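You operate a simulated robot arm through the tools that you are given. There is no shell and no other tool. Be economical: measure what you need, move in short steps, check, and stop when the job is done.

Carry out the task below with a simulated two-armed robot. There is one attempt and no reset: what you move stays moved.

Task
Turn the mode dial to off. Take the brown ticket and put it on the shelf of the grey table. Take the size ticket on the work bench and put it away on the top of the roll rack. Put the 20 gauge from the work bench on top of the brown small carton there and the 15 gauge on the grey cart deck. Fetch the pink pad from the work bench and set it on the slotted table. Put the brown swatch on the work bench away on the left half of the wooden bench. Open the right bench door, fetch the reset ticket and set it on the bench cupboard shelf and shut the door again. The order is free. Set down upright: brown ticket, size ticket, gauge, reset ticket.

It is judged by the outcome, as a careful person would: the job done as asked, and still so three seconds after it is handed in. It fails if anything else is knocked over, pushed out of place, dropped, spilled or broken.

Robot
Two 7-joint arms with two-finger parallel grippers on one trunk, on a base that drives. Base frame: it is fixed to the floor where the robot stands at the start and does not move with it; the origin is under the middle of the robot, x ahead of it, y to its left, z up. Lengths are in m, angles in degrees, forces in N, time in s.
The left shoulder is at the start at [0.03, 0.119, 1.075], the right one opposite. With the tool pointing down near the work surface each hand reaches from about 0.24 to 0.66 m from the robot's upright axis, wherever it stands, measured 20 degrees to its own side. Places, roughly: bench cupboard shelf [0.6, -1.8, 0.4]; brown swatch [0.75, -2, 0.75]; brown ticket [0.75, 0.25, 1.25]; gauge [0.5, -2, 0.75]; grey cart deck (20x46 cm) [-2.14, 1.9, 0.56]; left half of the wooden bench [5.7, 0.1, 0.9]; mode dial [0.5, 0, 1]; pink pad (6x7x5 cm) [0.7, -2.2, 0.8]; reset ticket [0.75, -2, 0.75]; right bench door [0.8, -1.5, 0.4]; shelf of the grey table [5, 2, 0.3]; size ticket [0.25, -1.75, 0.75]; slotted table (29x25 cm) [3.34, -2.18, 0.78]; small carton [0.75, -2.75, 1]; top of the roll rack [4.2, 5.1, 0.9]. Payload 3.43 kg a hand.
The TCP of each hand is the grasp point between the finger pads, 0.03 m short of the fingertips. In the tool frame z runs along the fingers and y along their closing line. The gripper opens to 0.094 m. The fingers are 0.028 m wide and 0.01 m thick; the gripper's body (0.05 by 0.096 m) begins 0.055 m behind the TCP.
Orientation is that of the tool frame in the base frame, as a unit quaternion [w, x, y, z]. With the fingers straight down and closing along the base's y, the tool's x points along the base's -x, its y along +y and its z along -z.

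Tools
- The arms move only by the tool nudge_tool. It takes "left_increments", "right_increments" or both (then of equal length, played together; a hand with none holds still); each is a list of rows, each a list of 3 entries, a list of its own where there are three numbers: the shift along the base's x, y, z in m, then the turn, a rotation vector about the base's x, y, z in degrees, then the opening, from 0 (shut) to 1 (fully open). In form: [[[tx, ty, tz], [ax, ay, az], claw], ...]. A call has 1 to 8 rows; each row shifts and turns the commanded pose from where the row before left it. Each row takes 0.2 s and may step no farther than 0.05 m and 8.6 degrees from the row before; otherwise, or with a gripper value out of range, the whole call is refused. Where a pose cannot be reached the arm comes as near as it can. A force on the tool above 40 N (or 10 N above the force at the start of the call, whichever is more), or a blocked arm, ends the call early, and 0.2 s more pass. Each finger travels about 0.072 m/s and halts on what it meets, pressing with about 41 N; the grip force reading is that of the motor and also rises with nothing between the fingers. The clock runs only during rows and for 0.2 s after the last one: add rows that do not move to give the fingers time. The reply holds the time, the measured pose of the TCP, the force on the tool along the base axes, the opening and the grip force, in the units named above and with some noise, with the torque about the TCP (base axes, N m) and any sound that the robot's microphone picked up, and new pictures: "views" is both (left out), scene, wrist or none (wrist: the cameras of the hands that moved).
- Cameras (640 x 400 px; columns grow to the right, rows downward): "scene" is now at [0.0517, 0.0146, 1.7889]; the picture's right is [0.20, -0.98, 0.00], its down [-0.68, -0.14, -0.72] and it looks along [0.70, 0.14, -0.70] (base axes); focal length 290 px, centre (320, 200). "left" rides on the left gripper at [0.076, -0.014, -0.102] in its tool frame; the picture's right is [0.18, 0.98, 0.00], its down [-0.75, 0.14, -0.64] and it looks along [-0.63, 0.12, 0.77] (tool axes); focal length 243 px, centre (320, 200). "right" rides on the right gripper at [0.076, 0.014, -0.102] in its tool frame; the picture's right is [-0.18, 0.98, 0.00], its down [-0.75, -0.14, -0.64] and it looks along [-0.63, -0.12, 0.77] (tool axes); focal length 243 px, centre (320, 200). There is no depth. A picture from a camera that has moved, and an enlarged one, comes with that camera's place and axes in the base frame and with its lens.
- slide_trunk(by): slides the trunk up (or, below 0, down) by that many m; the arms and the scene camera ride with it, the base frame stays. It gives what a move gives, with no picture.
- base_move(legs): drives the robot by 1 to 6 legs, each [ahead, turn to the left] in m and degrees, along the robot's own axes; the way and the turn of a leg run together, so that a leg with both is an arc; at most 1.5 m and 180 degrees a leg. The arms and the cameras ride along, it lands a little off, and it stops where it bumps. It gives what a move gives, and a new picture of the scene camera.
- turn_head(pan, tilt): turns the head with the scene camera to pan (to the left, within 143 degrees either way) and tilt (down, from -29 to 69), counted from straight ahead of the robot. It gives what a move gives, and a new picture of the scene camera.
- inspect(camera, box): a new picture of the part [left, top, right, bottom] of that camera's present view, enlarged. The clock stands still meanwhile.
- close_job(): hands the job in; it is judged then, once.

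Work in short steps. Places have to be worked out from the pictures, the camera data and where the tool is seen: move nearer, look again, correct. Check each grasp and each placing, and mend what went wrong. You have 493 turns and 360 pictures in all, those below and enlarged ones among them. Open the grippers and draw the arms clear of the work before you hand the job in, unless the task says otherwise; then end with one line.

The tools are called by a JSON object that holds its "name" and its "arguments". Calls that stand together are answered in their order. nudge_tool: Moves the arms, as the interface text tells. Its arguments: {"type":"object","properties":{"left_increments":{"type":"array","items":{"type":"array"}},"right_increments":{"type":"array","items":{"type":"array"}},"views":{"type":"string","enum":["both","scene","wrist","none"]}},"required":[]} The other tools are called the same way: slide_trunk (by) slides the trunk up or down; base_move (legs) drives the base; turn_head (pan, tilt) turns the head that bears the scene camera; inspect (camera, box) takes an enlarged picture of a part of a camera's view; close_job () hands the job in.

At the start:

```text
t: 0.0
left_eef_pos: [0.3566, 0.2376, 1.4605]
left_orientation: [0.0, 0.0, 1.0, 0.0]
left_contact_force: [0.2, 0.3, 0.0]
left_torque: [0.05, 0.01, -0.01]
left_opening: 0.094
left_finger_force: 0.0
right_eef_pos: [0.4045, -0.1429, 1.4611]
right_orientation: [0.0, 0.0, 1.0, 0.0]
right_contact_force: [-0.6, -1.1, -0.1]
right_torque: [-0.01, 0.03, 0.01]
right_opening: 0.094
right_finger_force: 0.0
trunk travel left (down, up): [-0.34, 0.07]
robot x, y, heading: [0.0013, 0.0014, 0.1]
head pan, tilt: [11.6, 44.2]
```

scene: 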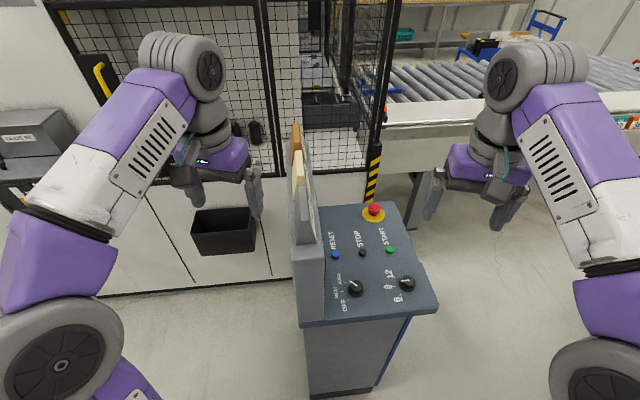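
right: 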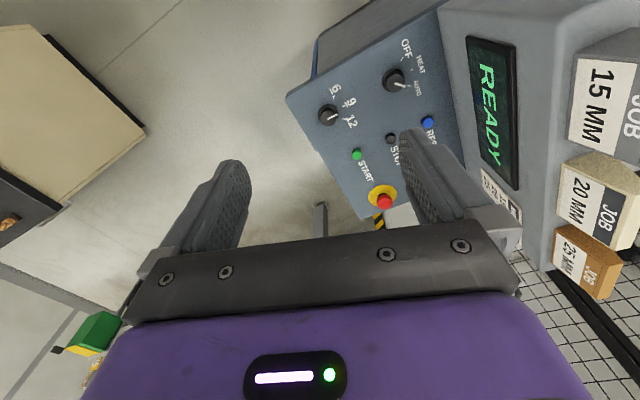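
left: 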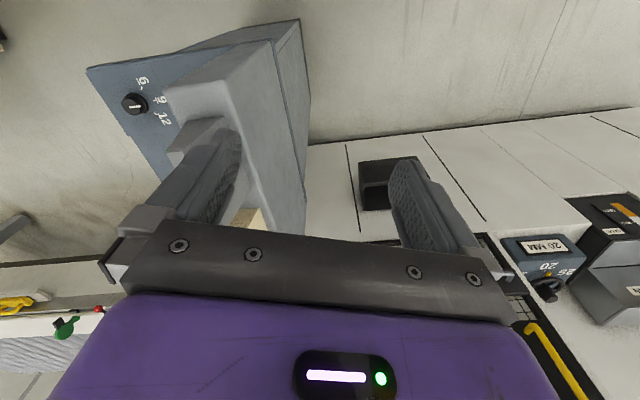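

I see a console with a mode dial and three tickets; I'll zoom in on both to read the labels.

{"name": "inspect", "arguments": {"camera": "scene", "box": [270, 110, 450, 330]}}

{"name": "inspect", "arguments": {"camera": "right", "box": [280, 0, 640, 310]}}

```text
1.82 times, centred on (360, 220) of scene
camera zoom: at [0.0517, 0.0146, 1.7889], right [0.2, -0.98, 0.0], down [-0.68, -0.14, -0.72], along [0.7, 0.14, -0.7], focal length 528 px, centre (247, 164)
```

zoom: 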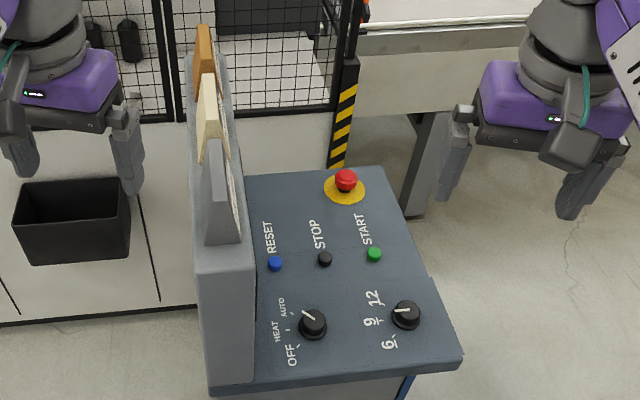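

```text
1.29 times, centred on (460, 155) of right
camera zoom: at [0.3282, -0.129, 1.5634], right [0.18, 0.98, 0.0], down [0.75, -0.14, 0.64], along [0.63, -0.12, -0.77], focal length 313 px, centre (139, 258)
```

zoom: 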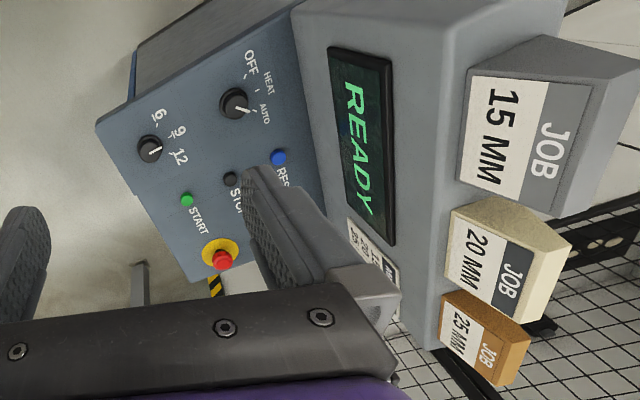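

The dial points to AUTO and sits near (0.497, -0.003, 1.0); OFF lies roughly 90° counter-clockwise. I'll bring the open right hand above the dial and look closer.

{"name": "nudge_tool", "arguments": {"right_increments": [[[0.0, 0.03, -0.03], [0, 0, 0], 1], [[0.0, 0.03, -0.04], [0, 0, 0], 1], [[0.02, 0.03, -0.035], [0, 0, 0], 1], [[0.03, 0.025, -0.03], [0, 0, 0], 1], [[0.03, 0.02, -0.03], [0, 0, 0], 1], [[0.01, 0.005, -0.045], [0, 0, 0], 1], [[0, 0, -0.045], [0, 0, 0], 1]]}}

```text
refused: row 3 steps farther than a row can; nothing moved
```

One row was slightly too long; I'll shorten it.

{"name": "nudge_tool", "arguments": {"right_increments": [[[0.0, 0.03, -0.03], [0, 0, 0], 1], [[0.0, 0.03, -0.035], [0, 0, 0], 1], [[0.02, 0.025, -0.03], [0, 0, 0], 1], [[0.03, 0.025, -0.025], [0, 0, 0], 1], [[0.03, 0.02, -0.03], [0, 0, 0], 1], [[0.01, 0.01, -0.045], [0, 0, 0], 1], [[0, 0, -0.045], [0, 0, 0], 1]]}}

```text
t: 1.6
left_eef_pos: [0.3585, 0.2384, 1.4598]
left_orientation: [0.0, 0.0, 1.0, 0.0]
left_contact_force: [0.6, 0.5, 0.3]
left_torque: [0.0, -0.02, 0.0]
left_opening: 0.0941
left_finger_force: 0.0
right_eef_pos: [0.4957, -0.0027, 1.2197]
right_orientation: [0.0, 0.001, 1.0, 0.0]
right_contact_force: [0.3, 0.2, -1.1]
right_torque: [0.01, 0.0, -0.03]
right_opening: 0.0938
right_finger_force: 0.1
trunk travel left (down, up): [-0.34, 0.07]
robot x, y, heading: [-0.0013, -0.0009, -0.4]
head pan, tilt: [11.6, 44.2]
camera scene: at [0.0522, 0.0145, 1.7889], right [0.2, -0.98, 0.0], down [-0.68, -0.14, -0.72], along [0.7, 0.14, -0.7], focal length 290 px, centre (320, 200)
camera right: at [0.4185, 0.0112, 1.3232], right [0.18, 0.98, 0.0], down [0.75, -0.14, 0.64], along [0.63, -0.12, -0.77], focal length 243 px, centre (320, 200)
```

scene: 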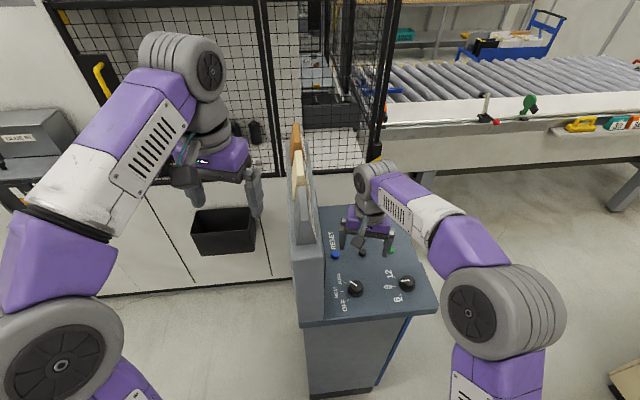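
right: 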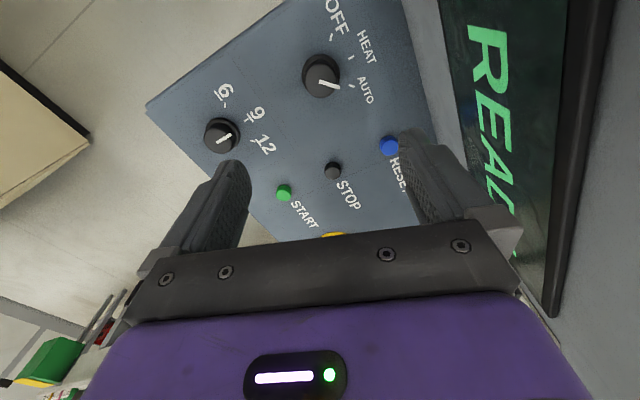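

The knob is at about (0.490, -0.002, 1.0), with AUTO at 54° and OFF near 150°. I'll lower the open hand over it.

{"name": "nudge_tool", "arguments": {"right_increments": [[[-0.005, 0, -0.045], [0, 0, 0], 1], [[0, 0, -0.045], [0, 0, 0], 1], [[0, 0, -0.045], [0, 0, 0], 1], [[0, 0, -0.03], [0, 0, 0], 1], [[0, 0, -0.02], [0, 0, 0], 1], [[0, 0, -0.01], [0, 0, 0], 1]]}}

```text
t: 3.0
left_eef_pos: [0.3533, 0.2385, 1.4616]
left_orientation: [0.003, -0.001, 1.0, 0.0]
left_contact_force: [-0.7, 0.8, -0.3]
left_torque: [-0.03, 0.0, 0.01]
left_opening: 0.094
left_finger_force: 0.0
right_eef_pos: [0.4894, -0.0028, 1.0305]
right_orientation: [0.005, -0.001, 1.0, 0.001]
right_contact_force: [0.2, -1.6, 30.9]
right_torque: [-1.58, 0.43, -0.04]
right_opening: 0.094
right_finger_force: 0.1
trunk travel left (down, up): [-0.34, 0.07]
robot x, y, heading: [0.0014, 0.001, -0.1]
head pan, tilt: [11.6, 44.2]
camera scene: at [0.0473, 0.0145, 1.7895], right [0.2, -0.98, 0.0], down [-0.68, -0.14, -0.72], along [0.7, 0.14, -0.7], focal length 290 px, centre (320, 200)
camera right: at [0.4112, 0.0109, 1.1328], right [0.18, 0.98, 0.0], down [0.75, -0.14, 0.65], along [0.64, -0.12, -0.76], focal length 243 px, centre (320, 200)
```

scene: 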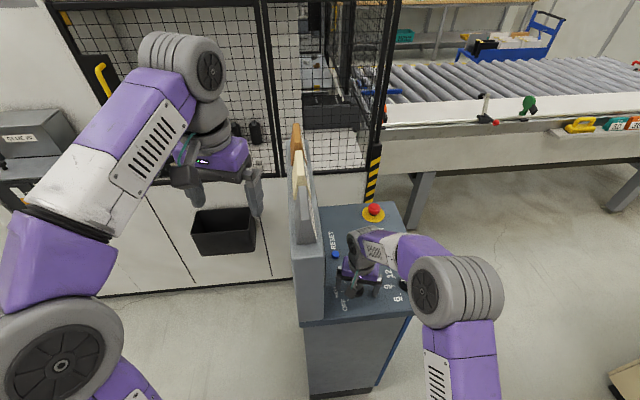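
right: 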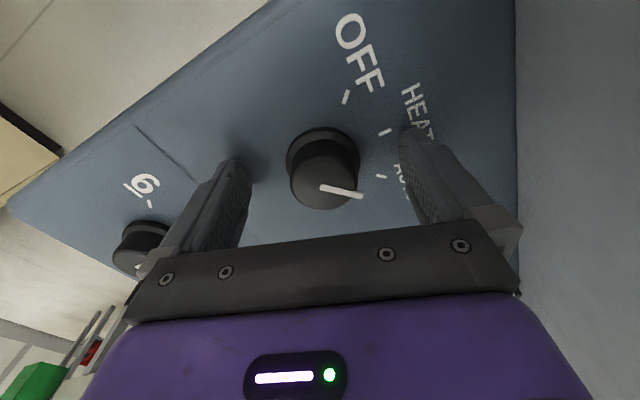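

One fingertip touched the panel, so its surface is at about z=1.0. I'll rise 5 mm and close on the knob.

{"name": "nudge_tool", "arguments": {"right_increments": [[[0, 0, 0.007], [0, 0, 0], 1], [[0, 0, 0], [0, 0, 0], 0.5], [[0, 0, 0], [0, 0, 0], 0.2], [[0, 0, 0], [0, 0, 0], 0.2], [[0, 0, 0], [0, 0, 0], 0.2]]}}

```text
t: 4.2
left_eef_pos: [0.3574, 0.2383, 1.4598]
left_orientation: [0.001, 0.0, 1.0, 0.0]
left_contact_force: [0.8, 0.0, 0.7]
left_torque: [0.03, 0.0, -0.05]
left_opening: 0.0941
left_finger_force: 0.0
right_eef_pos: [0.4877, -0.0011, 1.0322]
right_orientation: [-0.001, 0.0, 1.0, -0.001]
right_contact_force: [-5.3, 8.1, -12.8]
right_torque: [0.63, -0.32, 0.02]
right_opening: 0.0451
right_finger_force: 45.1
trunk travel left (down, up): [-0.34, 0.07]
robot x, y, heading: [-0.0008, 0.0043, -0.3]
head pan, tilt: [11.6, 44.2]
camera scene: at [0.0519, 0.016, 1.7888], right [0.2, -0.98, 0.0], down [-0.68, -0.14, -0.72], along [0.7, 0.14, -0.7], focal length 290 px, centre (320, 200)
camera right: at [0.4121, 0.0126, 1.1347], right [0.18, 0.98, 0.0], down [0.76, -0.14, 0.64], along [0.63, -0.12, -0.77], focal length 243 px, centre (320, 200)
```

scene: 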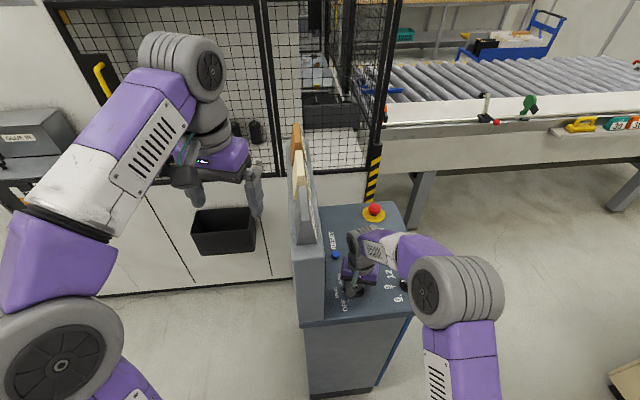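
right: 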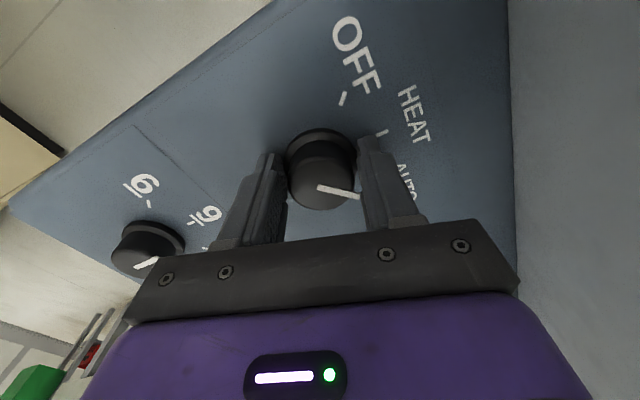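

The knob is gripped at 45 mm. I'll turn counter-clockwise 64°.

{"name": "nudge_tool", "arguments": {"right_increments": [[[0, 0, 0], [0, 0, 8], 0.2], [[0, 0, 0], [0, 0, 8], 0.2], [[0, 0, 0], [0, 0, 8], 0.2], [[0, 0, 0], [0, 0, 8], 0.2], [[0, 0, 0], [0, 0, 8], 0.2], [[0, 0, 0], [0, 0, 8], 0.2], [[0, 0, 0], [0, 0, 8], 0.2], [[0, 0, 0], [0, 0, 8], 0.2]], "views": "wrist"}}

```text
t: 6.0
left_eef_pos: [0.3577, 0.2382, 1.4594]
left_orientation: [0.0, 0.0, 1.0, 0.0]
left_contact_force: [-0.3, -0.2, -0.1]
left_torque: [0.0, -0.01, -0.01]
left_opening: 0.0939
left_finger_force: 0.1
right_eef_pos: [0.4898, -0.0023, 1.0317]
right_orientation: [-0.003, -0.531, 0.847, 0.0]
right_contact_force: [-5.4, 2.0, -21.8]
right_torque: [-0.59, 0.26, 0.05]
right_opening: 0.045
right_finger_force: 45.0
trunk travel left (down, up): [-0.34, 0.07]
robot x, y, heading: [-0.0013, -0.0006, 0.0]
head pan, tilt: [11.6, 44.2]
camera right: at [0.4438, -0.0661, 1.1349], right [-0.8, 0.59, 0.0], down [0.46, 0.62, 0.64], along [0.38, 0.51, -0.77], focal length 243 px, centre (320, 200)
```

right: 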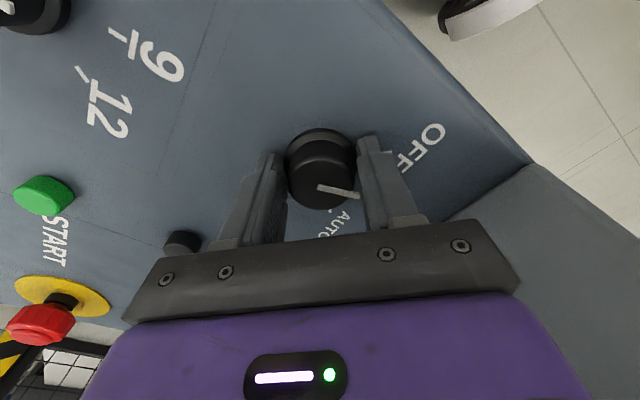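

The knob turns with the hand. I'll turn another 26° then open and check.

{"name": "nudge_tool", "arguments": {"right_increments": [[[0, 0, 0], [0, 0, 8], 0.2], [[0, 0, 0], [0, 0, 8], 0.2], [[0, 0, 0], [0, 0, 8], 0.2], [[0, 0, 0], [0, 0, 2], 0.2], [[0, 0, 0], [0, 0, 0], 0.2]], "views": "wrist"}}

{"name": "nudge_tool", "arguments": {"right_increments": [[[0, 0, 0], [0, 0, 0], 1], [[0, 0, 0], [0, 0, 0], 1], [[0, 0, 0], [0, 0, 0], 1], [[0, 0, 0.03], [0, 0, 0], 1], [[0, 0, 0.04], [0, 0, 0], 1], [[0, 0, 0.04], [0, 0, 0], 1]], "views": "wrist"}}

```text
t: 7.2
left_eef_pos: [0.3605, 0.2381, 1.4597]
left_orientation: [-0.001, 0.0, 1.0, 0.001]
left_contact_force: [-0.3, 0.5, 0.2]
left_torque: [-0.01, -0.01, 0.0]
left_opening: 0.0938
left_finger_force: 0.0
right_eef_pos: [0.4913, -0.0036, 1.0313]
right_orientation: [0.001, 0.707, -0.707, -0.001]
right_contact_force: [-2.2, -4.6, -21.5]
right_torque: [-0.97, -0.21, -0.12]
right_opening: 0.0449
right_finger_force: 44.8
trunk travel left (down, up): [-0.34, 0.07]
robot x, y, heading: [-0.0004, 0.0015, 0.1]
head pan, tilt: [11.6, 44.2]
camera right: at [0.4767, -0.0805, 1.1347], right [-0.98, 0.18, 0.0], down [0.14, 0.75, 0.64], along [0.12, 0.63, -0.77], focal length 243 px, centre (320, 200)
```

right: 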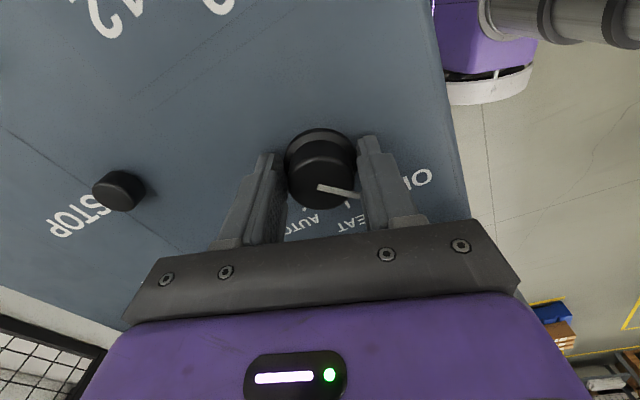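

```text
t: 8.6
left_eef_pos: [0.3574, 0.2373, 1.46]
left_orientation: [0.0, 0.001, 1.0, 0.0]
left_contact_force: [-0.7, 0.0, -0.4]
left_torque: [0.03, 0.01, 0.0]
left_opening: 0.0939
left_finger_force: 0.0
right_eef_pos: [0.4891, -0.0008, 1.1442]
right_orientation: [0.001, -0.707, 0.708, 0.0]
right_contact_force: [-0.1, 0.0, 0.1]
right_torque: [0.01, -0.02, -0.01]
right_opening: 0.0944
right_finger_force: 0.0
trunk travel left (down, up): [-0.34, 0.07]
robot x, y, heading: [-0.0023, 0.0043, -0.1]
head pan, tilt: [11.6, 44.2]
camera right: at [0.4739, -0.0789, 1.2475], right [-0.98, 0.18, 0.0], down [0.14, 0.75, 0.64], along [0.12, 0.63, -0.77], focal length 243 px, centre (320, 200)
```

right: 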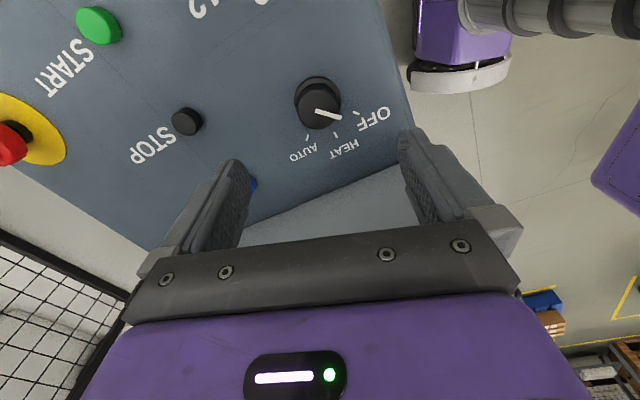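

I'll zoom in to judge the pointer.

{"name": "inspect", "arguments": {"camera": "right", "box": [260, 60, 420, 170]}}

{"name": "inspect", "arguments": {"camera": "scene", "box": [290, 220, 450, 320]}}

```text
3.64 times, centred on (340, 115) of right
camera zoom: at [0.4739, -0.0789, 1.2475], right [-0.98, 0.18, 0.0], down [0.14, 0.75, 0.64], along [0.12, 0.63, -0.77], focal length 882 px, centre (247, 509)
```

zoom: 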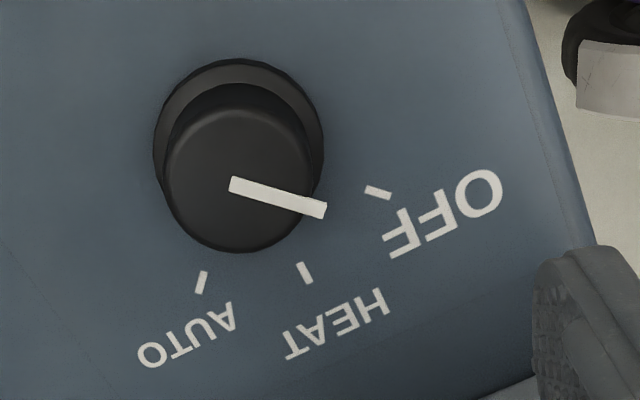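

```text
4.00 times, centred on (370, 270) of scene
camera zoom: at [0.051, 0.0146, 1.789], right [0.2, -0.98, 0.0], down [-0.68, -0.14, -0.72], along [0.7, 0.14, -0.7], focal length 1160 px, centre (120, -80)
```

zoom: 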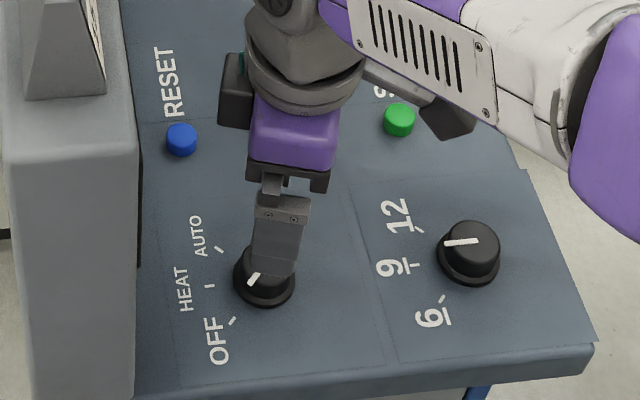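

The pointer is on OFF. I'll raise and unwind the right hand, and bring the left hand nearer to the tickets for a look.

{"name": "nudge_tool", "arguments": {"right_increments": [[[0, -0.02, 0.04], [0, 0, -8], 1], [[0, -0.02, 0.04], [0, 0, -8], 1], [[-0.02, -0.03, 0.03], [0, 0, -8], 1], [[-0.03, -0.03, 0.02], [0, 0, -8], 1], [[-0.03, -0.03, 0.02], [0, 0, -8], 1], [[-0.03, -0.03, 0.02], [0, 0, -8], 1], [[-0.03, -0.02, 0.02], [0, 0, -8], 1], [[0, 0, 0.02], [0, 0, -8], 1]], "left_increments": [[[0.03, -0.01, 0], [0, 0, 0], 1], [[0.03, -0.01, 0], [0, 0, 0], 1], [[0.03, 0, 0], [0, 0, 0], 1], [[0.03, 0, 0], [0, 0, 0], 1], [[0.0, 0, 0], [0, 0, 0], 1], [[0, 0, 0], [0, 0, 0], 1], [[0, 0, 0], [0, 0, 0], 1], [[0, 0, 0], [0, 0, 0], 1]], "views": "both"}}

```text
t: 10.4
left_eef_pos: [0.4534, 0.2147, 1.4516]
left_orientation: [0.001, 0.0, 1.0, 0.0]
left_contact_force: [-0.2, 0.2, -0.8]
left_torque: [0.02, 0.02, -0.03]
left_opening: 0.0939
left_finger_force: 0.0
left hand out of reach, approached as far as the arm can: row 3, 4
right_eef_pos: [0.35, -0.1808, 1.3522]
right_orientation: [0.0, -0.224, 0.975, 0.0]
right_contact_force: [0.4, 0.4, 0.3]
right_torque: [0.01, 0.01, 0.0]
right_opening: 0.0941
right_finger_force: 0.1
trunk travel left (down, up): [-0.34, 0.07]
robot x, y, heading: [0.0007, -0.0006, 0.1]
head pan, tilt: [11.6, 44.2]
camera scene: at [0.0525, 0.0151, 1.7889], right [0.2, -0.98, 0.0], down [-0.68, -0.14, -0.72], along [0.7, 0.14, -0.7], focal length 290 px, centre (320, 200)
camera right: at [0.2748, -0.2026, 1.4562], right [-0.26, 0.96, 0.0], down [0.74, 0.2, 0.64], along [0.62, 0.17, -0.77], focal length 243 px, centre (320, 200)
camera left: at [0.3772, 0.2018, 1.5524], right [-0.18, 0.98, 0.0], down [0.75, 0.14, 0.64], along [0.63, 0.12, -0.77], focal length 243 px, centre (320, 200)
```

scene: 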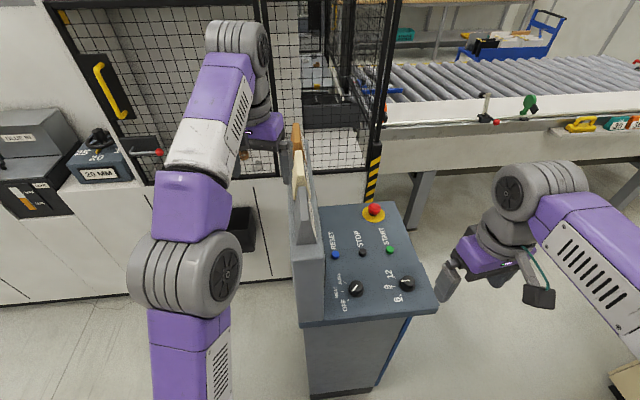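
right: 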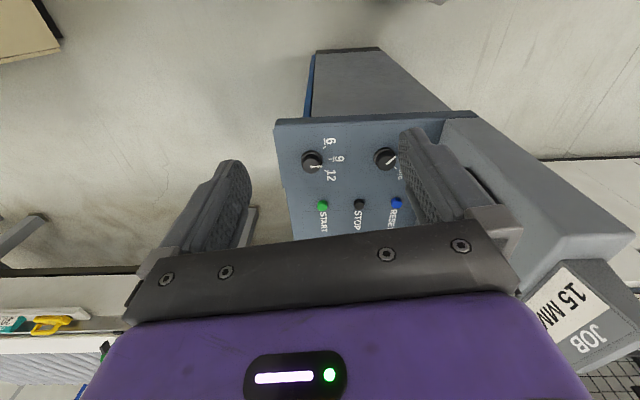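
left: 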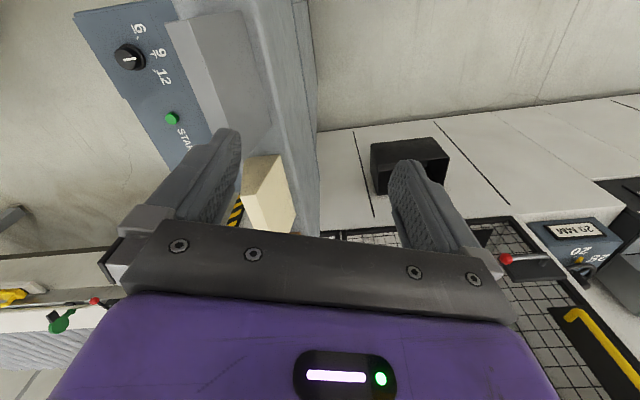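

I'll zoom on the tickets from the scene camera.

{"name": "inspect", "arguments": {"camera": "scene", "box": [240, 110, 360, 260]}}

```text
2.67 times, centred on (300, 185) of scene
camera zoom: at [0.0525, 0.0151, 1.7889], right [0.2, -0.98, 0.0], down [-0.68, -0.14, -0.72], along [0.7, 0.14, -0.7], focal length 774 px, centre (373, 240)
```

zoom: 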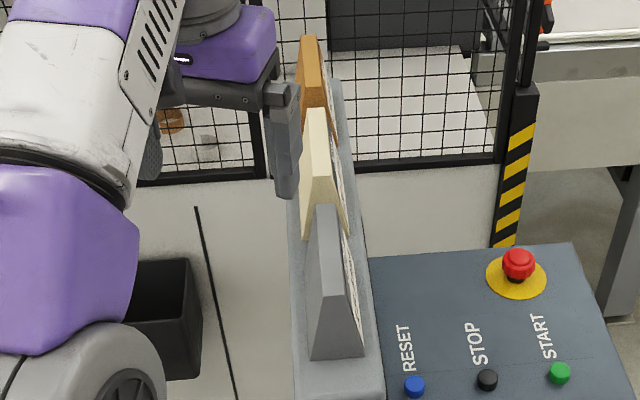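

The brown ticket is at about (0.68, 0.20, top ~1.4), too far from here. I'll raise the trunk, tuck the hands, and drive round to the left of the console for a closer approach.

{"name": "slide_trunk", "arguments": {"by": 0.07}}

{"name": "nudge_tool", "arguments": {"left_increments": [[[-0.04, 0, 0.01], [0, 0, 0], 1], [[-0.04, 0, 0], [0, 0, 0], 1], [[-0.03, 0, 0], [0, 0, 0], 1], [[0, 0, 0], [0, 0, 0], 1]], "right_increments": [[[0, 0, 0.04], [0, 0, -8], 1], [[0, 0, 0.04], [0, 0, -8], 1], [[0, 0, 0.03], [0, 0, -8], 1], [[0, 0, 0], [0, 0, -2], 1]], "views": "none"}}

{"name": "base_move", "arguments": {"legs": [[0, 65], [0.6, 0]]}}

```text
t: 11.5
left_eef_pos: [0.4535, 0.2144, 1.5212]
left_orientation: [0.001, 0.001, 1.0, 0.0]
left_contact_force: [1.2, 0.8, 0.2]
left_torque: [-0.04, -0.03, -0.01]
left_opening: 0.0942
left_finger_force: 0.0
right_eef_pos: [0.3504, -0.1817, 1.4225]
right_orientation: [-0.001, -0.225, 0.974, 0.0]
right_contact_force: [-0.2, 0.2, -0.3]
right_torque: [0.02, 0.0, 0.02]
right_opening: 0.0941
right_finger_force: 0.2
trunk travel left (down, up): [-0.41, 0.0]
robot x, y, heading: [-0.0014, -0.002, -0.0]
head pan, tilt: [11.6, 44.2]
```

```text
t: 12.5
left_eef_pos: [0.3441, 0.2152, 1.5315]
left_orientation: [0.001, -0.001, 1.0, 0.0]
left_contact_force: [0.6, -0.1, 0.3]
left_torque: [-0.03, 0.03, -0.01]
left_opening: 0.0939
left_finger_force: 0.1
right_eef_pos: [0.3495, -0.1809, 1.5314]
right_orientation: [0.0, 0.001, 1.0, 0.0]
right_contact_force: [0.5, 0.4, 0.2]
right_torque: [0.0, 0.01, 0.02]
right_opening: 0.0943
right_finger_force: 0.0
trunk travel left (down, up): [-0.41, 0.0]
robot x, y, heading: [0.0021, 0.0019, -0.0]
head pan, tilt: [11.6, 44.2]
```

```text
t: 18.7
left_eef_pos: [0.2118, 0.945, 1.5317]
left_orientation: [0.001, -0.535, 0.845, 0.0]
left_contact_force: [0.0, -1.2, 0.1]
left_torque: [-0.02, -0.02, 0.06]
left_opening: 0.0941
left_finger_force: 0.0
right_eef_pos: [0.5703, 0.7804, 1.5309]
right_orientation: [0.001, -0.534, 0.845, 0.0]
right_contact_force: [-0.5, 0.1, 0.0]
right_torque: [0.01, 0.0, 0.0]
right_opening: 0.0941
right_finger_force: 0.1
trunk travel left (down, up): [-0.41, 0.0]
robot x, y, heading: [0.2555, 0.5423, 64.8]
head pan, tilt: [11.6, 44.2]
camera scene: at [0.2643, 0.5926, 1.859], right [0.97, -0.24, 0.0], down [-0.17, -0.68, -0.72], along [0.17, 0.7, -0.7], focal length 290 px, centre (320, 200)
```

scene: 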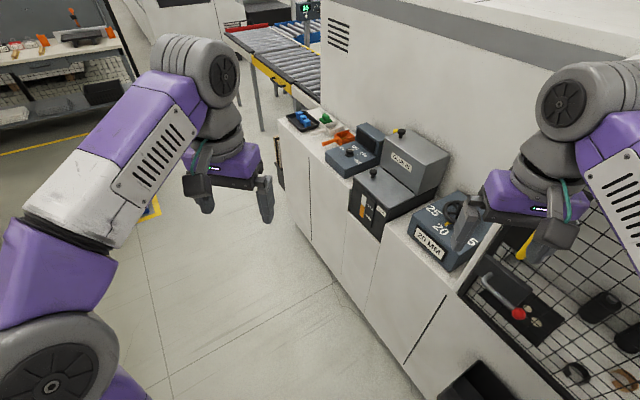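

Position is good. I'll turn right to heading about -15° and look toward the tickets.

{"name": "base_move", "arguments": {"legs": [[0, -80]]}}

{"name": "turn_head", "arguments": {"pan": -25, "tilt": 42}}

```text
t: 22.5
left_eef_pos: [0.6444, 0.662, 1.5314]
left_orientation: [0.001, 0.13, 0.992, 0.0]
left_contact_force: [-0.8, 0.0, -0.7]
left_torque: [-0.01, -0.01, 0.03]
left_opening: 0.0938
left_finger_force: 0.0
right_eef_pos: [0.5491, 0.2794, 1.5335]
right_orientation: [0.001, 0.128, 0.992, 0.0]
right_contact_force: [0.7, 0.7, 0.6]
right_torque: [0.0, 0.0, 0.0]
right_opening: 0.0939
right_finger_force: 0.0
trunk travel left (down, up): [-0.41, 0.0]
robot x, y, heading: [0.255, 0.542, -15.0]
head pan, tilt: [11.6, 44.2]
camera scene: at [0.3106, 0.5437, 1.8589], right [-0.05, -1.0, 0.0], down [-0.7, 0.04, -0.72], along [0.72, -0.04, -0.7], focal length 290 px, centre (320, 200)
```

scene: 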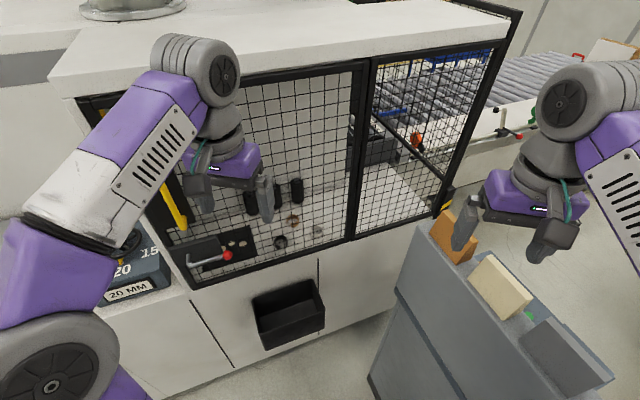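

```text
t: 23.6
left_eef_pos: [0.6443, 0.6629, 1.5328]
left_orientation: [0.001, 0.129, 0.992, 0.0]
left_contact_force: [-0.2, -0.2, -0.5]
left_torque: [0.01, 0.03, -0.03]
left_opening: 0.0939
left_finger_force: 0.0
right_eef_pos: [0.5488, 0.2782, 1.5328]
right_orientation: [0.0, 0.127, 0.992, 0.0]
right_contact_force: [0.5, -0.1, 0.2]
right_torque: [0.02, -0.03, 0.01]
right_opening: 0.094
right_finger_force: 0.1
trunk travel left (down, up): [-0.41, 0.0]
robot x, y, heading: [0.2584, 0.5413, -14.7]
head pan, tilt: [-25.0, 42.0]
camera scene: at [0.2932, 0.4949, 1.8621], right [-0.64, -0.77, 0.0], down [-0.51, 0.43, -0.74], along [0.57, -0.47, -0.67], focal length 290 px, centre (320, 200)
```

scene: 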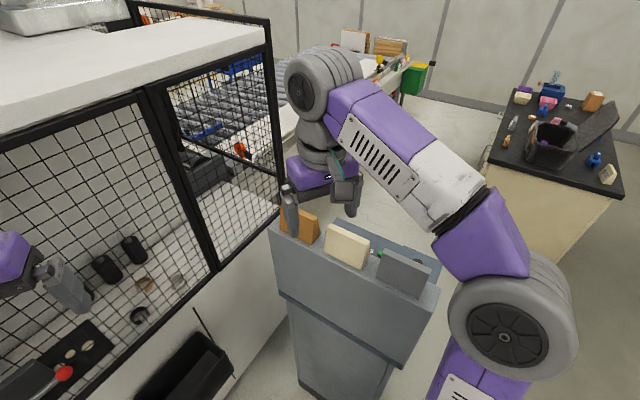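

I'll zoom in on the tickets.

{"name": "inspect", "arguments": {"camera": "scene", "box": [250, 170, 450, 310]}}

{"name": "inspect", "arguments": {"camera": "right", "box": [0, 0, 640, 400]}}

```text
2.86 times, centred on (350, 240) of scene
camera zoom: at [0.2932, 0.4949, 1.8621], right [-0.64, -0.77, 0.0], down [-0.51, 0.43, -0.74], along [0.57, -0.47, -0.67], focal length 829 px, centre (234, 86)
```

zoom: 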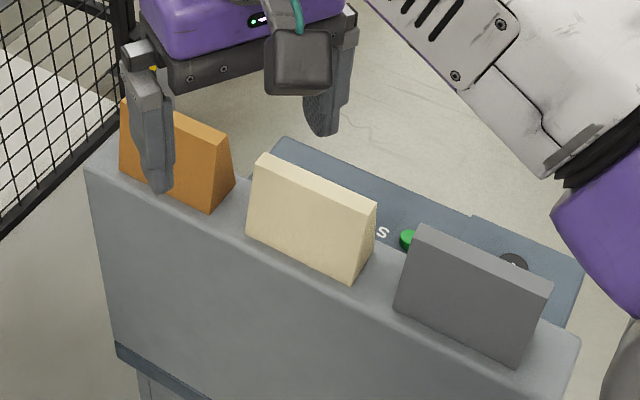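

```text
1.00 times, centred on (320, 200) of right (not enlarged: the box is as wide or as high as the picture)
camera zoom: at [0.4779, 0.3107, 1.6358], right [0.43, 0.9, 0.0], down [0.69, -0.33, 0.64], along [0.58, -0.27, -0.77], focal length 243 px, centre (320, 200)
```

zoom: 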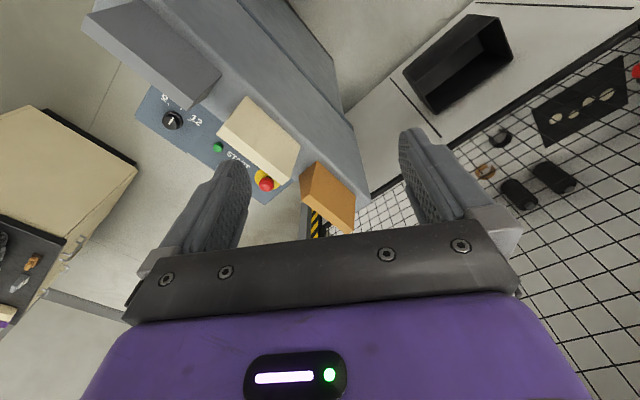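

Brown ticket centre is about (0.708, 0.211), base z≈1.285, top ≈1.375, row yaw ≈18°. I'll move the right hand above it, turning the closing line across its thickness.

{"name": "nudge_tool", "arguments": {"right_increments": [[[0.035, -0.014, 0], [0, 0, 6.6], 1], [[0.035, -0.014, 0], [0, 0, 6.6], 1], [[0.035, -0.014, 0], [0, 0, 6.6], 1], [[0.035, -0.014, -0.02], [0, 0, 6.6], 1], [[0.019, -0.012, -0.03], [0, 0, 6.6], 1], [[0, 0, -0.02], [0, 0, 0], 1], [[0, 0, 0], [0, 0, 0], 1]]}}

```text
t: 25.1
left_eef_pos: [0.6442, 0.6608, 1.5313]
left_orientation: [0.001, 0.129, 0.992, 0.0]
left_contact_force: [0.1, -0.2, -0.8]
left_torque: [0.03, 0.02, 0.01]
left_opening: 0.0945
left_finger_force: 0.0
right_eef_pos: [0.6877, 0.2172, 1.4572]
right_orientation: [0.0, -0.158, 0.987, -0.001]
right_contact_force: [-0.4, -0.6, 0.3]
right_torque: [-0.04, -0.01, -0.02]
right_opening: 0.094
right_finger_force: 0.0
right hand out of reach, approached as far as the arm can: row 3, 4
trunk travel left (down, up): [-0.41, 0.0]
robot x, y, heading: [0.257, 0.5403, -14.9]
head pan, tilt: [-25.0, 42.0]
camera scene: at [0.2934, 0.4935, 1.8621], right [-0.64, -0.77, 0.0], down [-0.51, 0.43, -0.74], along [0.57, -0.47, -0.67], focal length 290 px, centre (320, 200)
camera right: at [0.6099, 0.2066, 1.561], right [-0.13, 0.99, 0.0], down [0.76, 0.1, 0.64], along [0.64, 0.09, -0.77], focal length 243 px, centre (320, 200)
```

scene: 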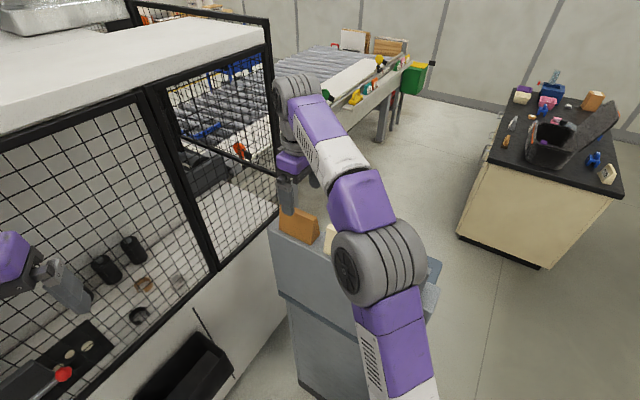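
right: 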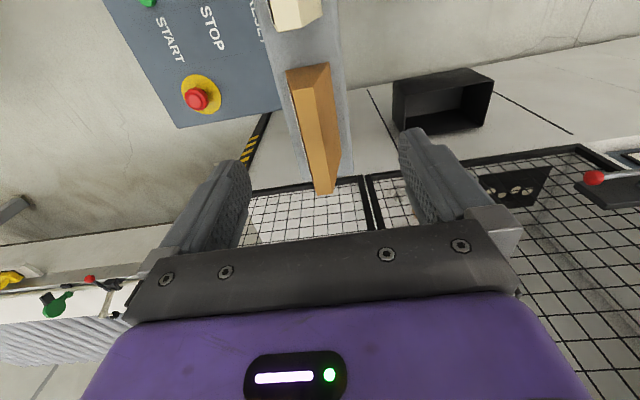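

I'll zoom to see the wedge shape.

{"name": "inspect", "arguments": {"camera": "right", "box": [230, 30, 430, 220]}}

```text
2.11 times, centred on (330, 125) of right
camera zoom: at [0.6099, 0.2066, 1.561], right [-0.13, 0.99, 0.0], down [0.76, 0.1, 0.64], along [0.64, 0.09, -0.77], focal length 511 px, centre (299, 358)
```

zoom: 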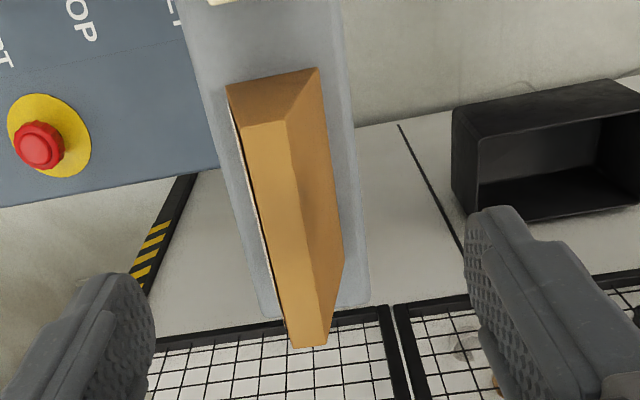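

The top centre is at (0.711, 0.217), yaw 17°, with a vertical front and slanted back. I'll go down over it to TCP z≈1.325.

{"name": "nudge_tool", "arguments": {"right_increments": [[[0.01, 0.003, -0.02], [0, 0, 0], 1], [[0.011, 0.003, -0.03], [0, 0, 0], 1], [[0, 0, -0.03], [0, 0, 0], 1], [[0, 0, -0.03], [0, 0, 0], 1], [[0, 0, -0.022], [0, 0, 0], 1], [[0, 0, 0], [0, 0, 0], 1]]}}

```text
t: 26.6
left_eef_pos: [0.6441, 0.6627, 1.5325]
left_orientation: [0.0, 0.129, 0.992, -0.001]
left_contact_force: [-0.1, -0.1, 0.6]
left_torque: [-0.01, 0.0, -0.04]
left_opening: 0.0942
left_finger_force: 0.0
right_eef_pos: [0.7065, 0.2247, 1.3263]
right_orientation: [0.001, -0.158, 0.987, 0.0]
right_contact_force: [0.6, 0.3, -0.3]
right_torque: [0.02, -0.02, 0.0]
right_opening: 0.094
right_finger_force: 0.0
trunk travel left (down, up): [-0.41, 0.0]
robot x, y, heading: [0.26, 0.5451, -14.9]
head pan, tilt: [-25.0, 42.0]
camera scene: at [0.2928, 0.4949, 1.8621], right [-0.64, -0.77, 0.0], down [-0.51, 0.43, -0.74], along [0.57, -0.48, -0.67], focal length 290 px, centre (320, 200)
camera right: at [0.6299, 0.2139, 1.4287], right [-0.13, 0.99, 0.0], down [0.76, 0.1, 0.64], along [0.64, 0.09, -0.77], focal length 243 px, centre (320, 200)
```

scene: 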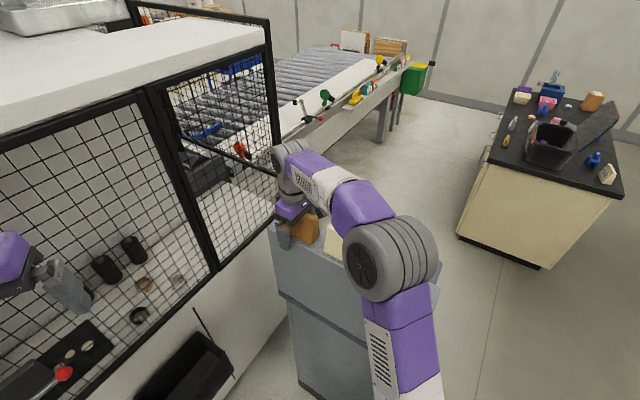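
right: 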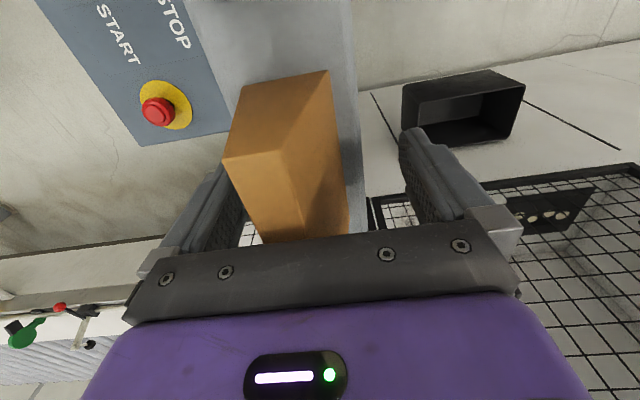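

The ticket is nearer the front finger; I'll shift 9 mm that way and close.

{"name": "nudge_tool", "arguments": {"right_increments": [[[0.003, -0.008, 0], [0, 0, 0], 1], [[0, 0, 0], [0, 0, 0], 0.6], [[0, 0, 0], [0, 0, 0], 0.1], [[0, 0, 0], [0, 0, 0], 0.1], [[0, 0, 0], [0, 0, 0], 0.1]], "views": "wrist"}}

```text
t: 27.8
left_eef_pos: [0.6442, 0.6622, 1.5314]
left_orientation: [0.001, 0.129, 0.992, 0.0]
left_contact_force: [-0.1, 0.5, 0.6]
left_torque: [-0.01, 0.01, 0.02]
left_opening: 0.0942
left_finger_force: 0.0
right_eef_pos: [0.711, 0.2178, 1.3246]
right_orientation: [0.0, -0.159, 0.987, 0.0]
right_contact_force: [0.0, 2.6, -1.7]
right_torque: [0.21, 0.11, -0.47]
right_opening: 0.0697
right_finger_force: 44.7
trunk travel left (down, up): [-0.41, 0.0]
robot x, y, heading: [0.2551, 0.5435, -15.0]
head pan, tilt: [-25.0, 42.0]
camera right: at [0.6334, 0.206, 1.4286], right [-0.13, 0.99, 0.0], down [0.76, 0.1, 0.64], along [0.64, 0.09, -0.77], focal length 243 px, centre (320, 200)
```

right: 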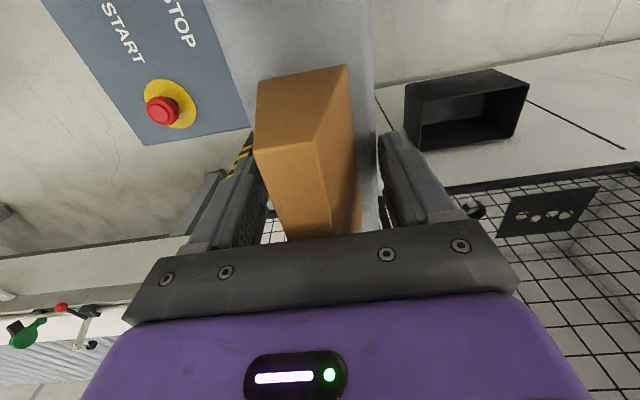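

It stopped at 70 mm opening, wider than expected; zooming in.

{"name": "inspect", "arguments": {"camera": "right", "box": [180, 40, 460, 260]}}

{"name": "inspect", "arguments": {"camera": "scene", "box": [250, 170, 390, 280]}}

```text
1.82 times, centred on (320, 150) of right
camera zoom: at [0.6334, 0.206, 1.4286], right [-0.13, 0.99, 0.0], down [0.76, 0.1, 0.64], along [0.64, 0.09, -0.77], focal length 441 px, centre (320, 291)
```

zoom: 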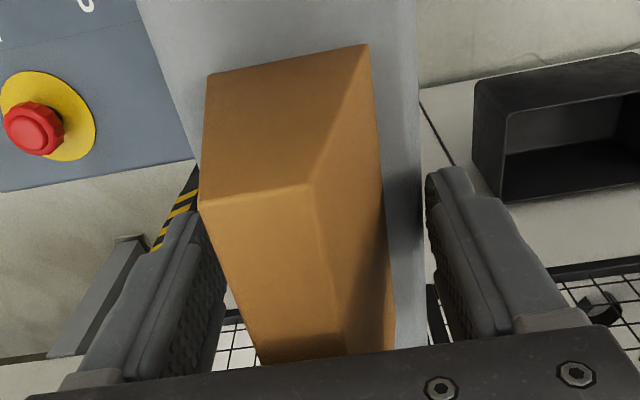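

```text
3.64 times, centred on (320, 225) of scene
camera zoom: at [0.2934, 0.4949, 1.8621], right [-0.64, -0.77, 0.0], down [-0.51, 0.43, -0.74], along [0.57, -0.48, -0.67], focal length 1055 px, centre (320, 109)
```

zoom: 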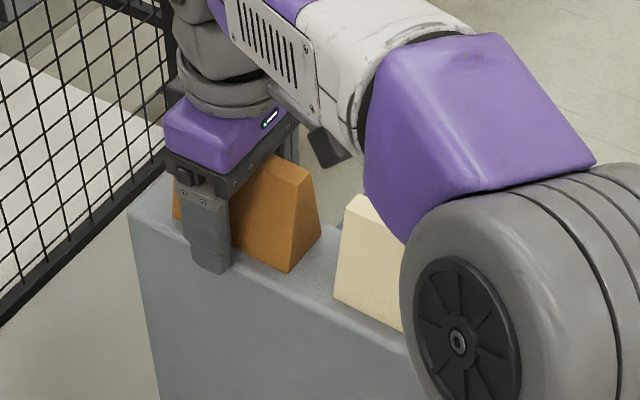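

The fingertips are clamping the housing itself below the ticket. I'll open, rise 35 mm and close on the ticket.

{"name": "nudge_tool", "arguments": {"right_increments": [[[0, 0, 0], [0, 0, 0], 1], [[0, 0, 0], [0, 0, 0], 1], [[0, 0, 0.03], [0, 0, 0], 1], [[0, 0, 0], [0, 0, 0], 0.5], [[0, 0, 0], [0, 0, 0], 0.1], [[0, 0, 0], [0, 0, 0], 0.1], [[0, 0, 0], [0, 0, 0], 0.1]], "views": "both"}}

```text
t: 29.4
left_eef_pos: [0.6449, 0.6628, 1.5317]
left_orientation: [0.0, 0.129, 0.992, 0.0]
left_contact_force: [0.6, 0.0, 0.6]
left_torque: [-0.01, 0.04, 0.02]
left_opening: 0.094
left_finger_force: 0.1
right_eef_pos: [0.7108, 0.2166, 1.3563]
right_orientation: [0.0, -0.16, 0.987, 0.0]
right_contact_force: [0.0, 0.2, 1.1]
right_torque: [0.0, 0.0, 0.02]
right_opening: 0.0321
right_finger_force: 40.8
trunk travel left (down, up): [-0.41, 0.0]
robot x, y, heading: [0.2571, 0.5421, -14.8]
head pan, tilt: [-25.0, 42.0]
camera scene: at [0.2931, 0.4947, 1.8621], right [-0.64, -0.77, 0.0], down [-0.51, 0.43, -0.74], along [0.57, -0.48, -0.67], focal length 290 px, centre (320, 200)
camera right: at [0.6336, 0.2058, 1.4584], right [-0.13, 0.99, 0.0], down [0.76, 0.1, 0.64], along [0.64, 0.09, -0.77], focal length 243 px, centre (320, 200)
```

scene: 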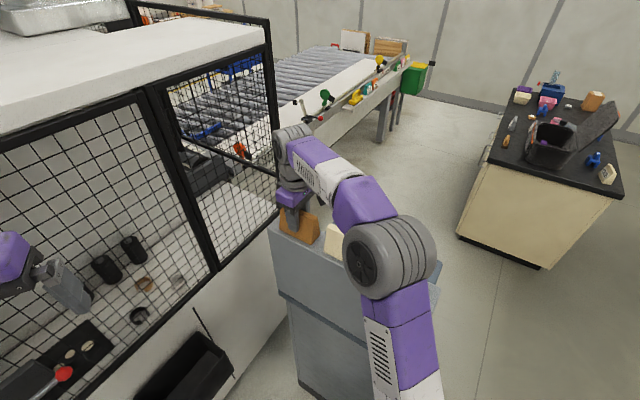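
right: 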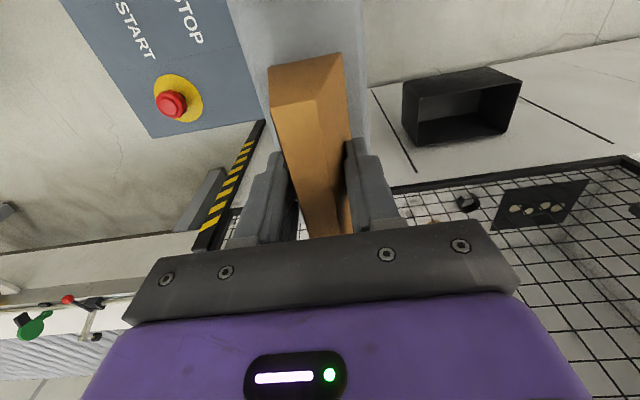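

Gripped at 32 mm. I'll lift gently and check.

{"name": "nudge_tool", "arguments": {"right_increments": [[[0, 0, 0.015], [0, 0, 0], 0.1], [[0, 0, 0.02], [0, 0, 0], 0.1], [[0, 0, 0.03], [0, 0, 0], 0.1], [[0, 0, 0.03], [0, 0, 0], 0.1], [[-0.02, 0.01, 0.03], [0, 0, 0], 0.1]], "views": "both"}}

```text
t: 30.6
left_eef_pos: [0.6432, 0.6628, 1.5333]
left_orientation: [0.002, 0.13, 0.992, 0.0]
left_contact_force: [-0.8, 1.0, 0.0]
left_torque: [0.01, -0.02, 0.0]
left_opening: 0.0939
left_finger_force: 0.0
right_eef_pos: [0.6903, 0.2277, 1.4824]
right_orientation: [0.001, -0.159, 0.987, 0.0]
right_contact_force: [-0.1, 0.8, -0.4]
right_torque: [0.0, -0.01, -0.01]
right_opening: 0.032
right_finger_force: 41.1
trunk travel left (down, up): [-0.41, 0.0]
robot x, y, heading: [0.2557, 0.5454, -14.7]
head pan, tilt: [-25.0, 42.0]
camera scene: at [0.2908, 0.4957, 1.8622], right [-0.64, -0.77, 0.0], down [-0.51, 0.43, -0.74], along [0.57, -0.48, -0.67], focal length 290 px, centre (320, 200)
camera right: at [0.6119, 0.2171, 1.5855], right [-0.13, 0.99, 0.0], down [0.76, 0.1, 0.64], along [0.64, 0.09, -0.77], focal length 243 px, centre (320, 200)
```

scene: 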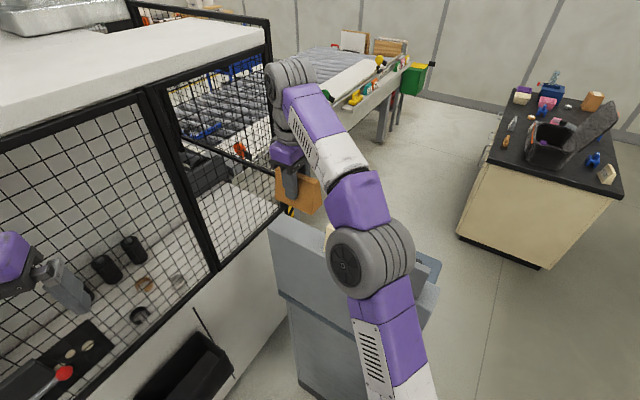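
right: 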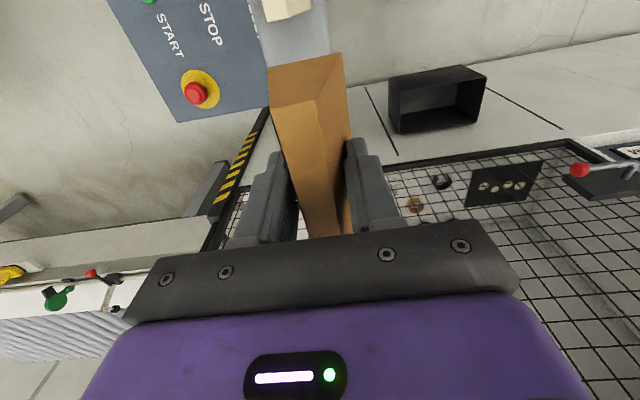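

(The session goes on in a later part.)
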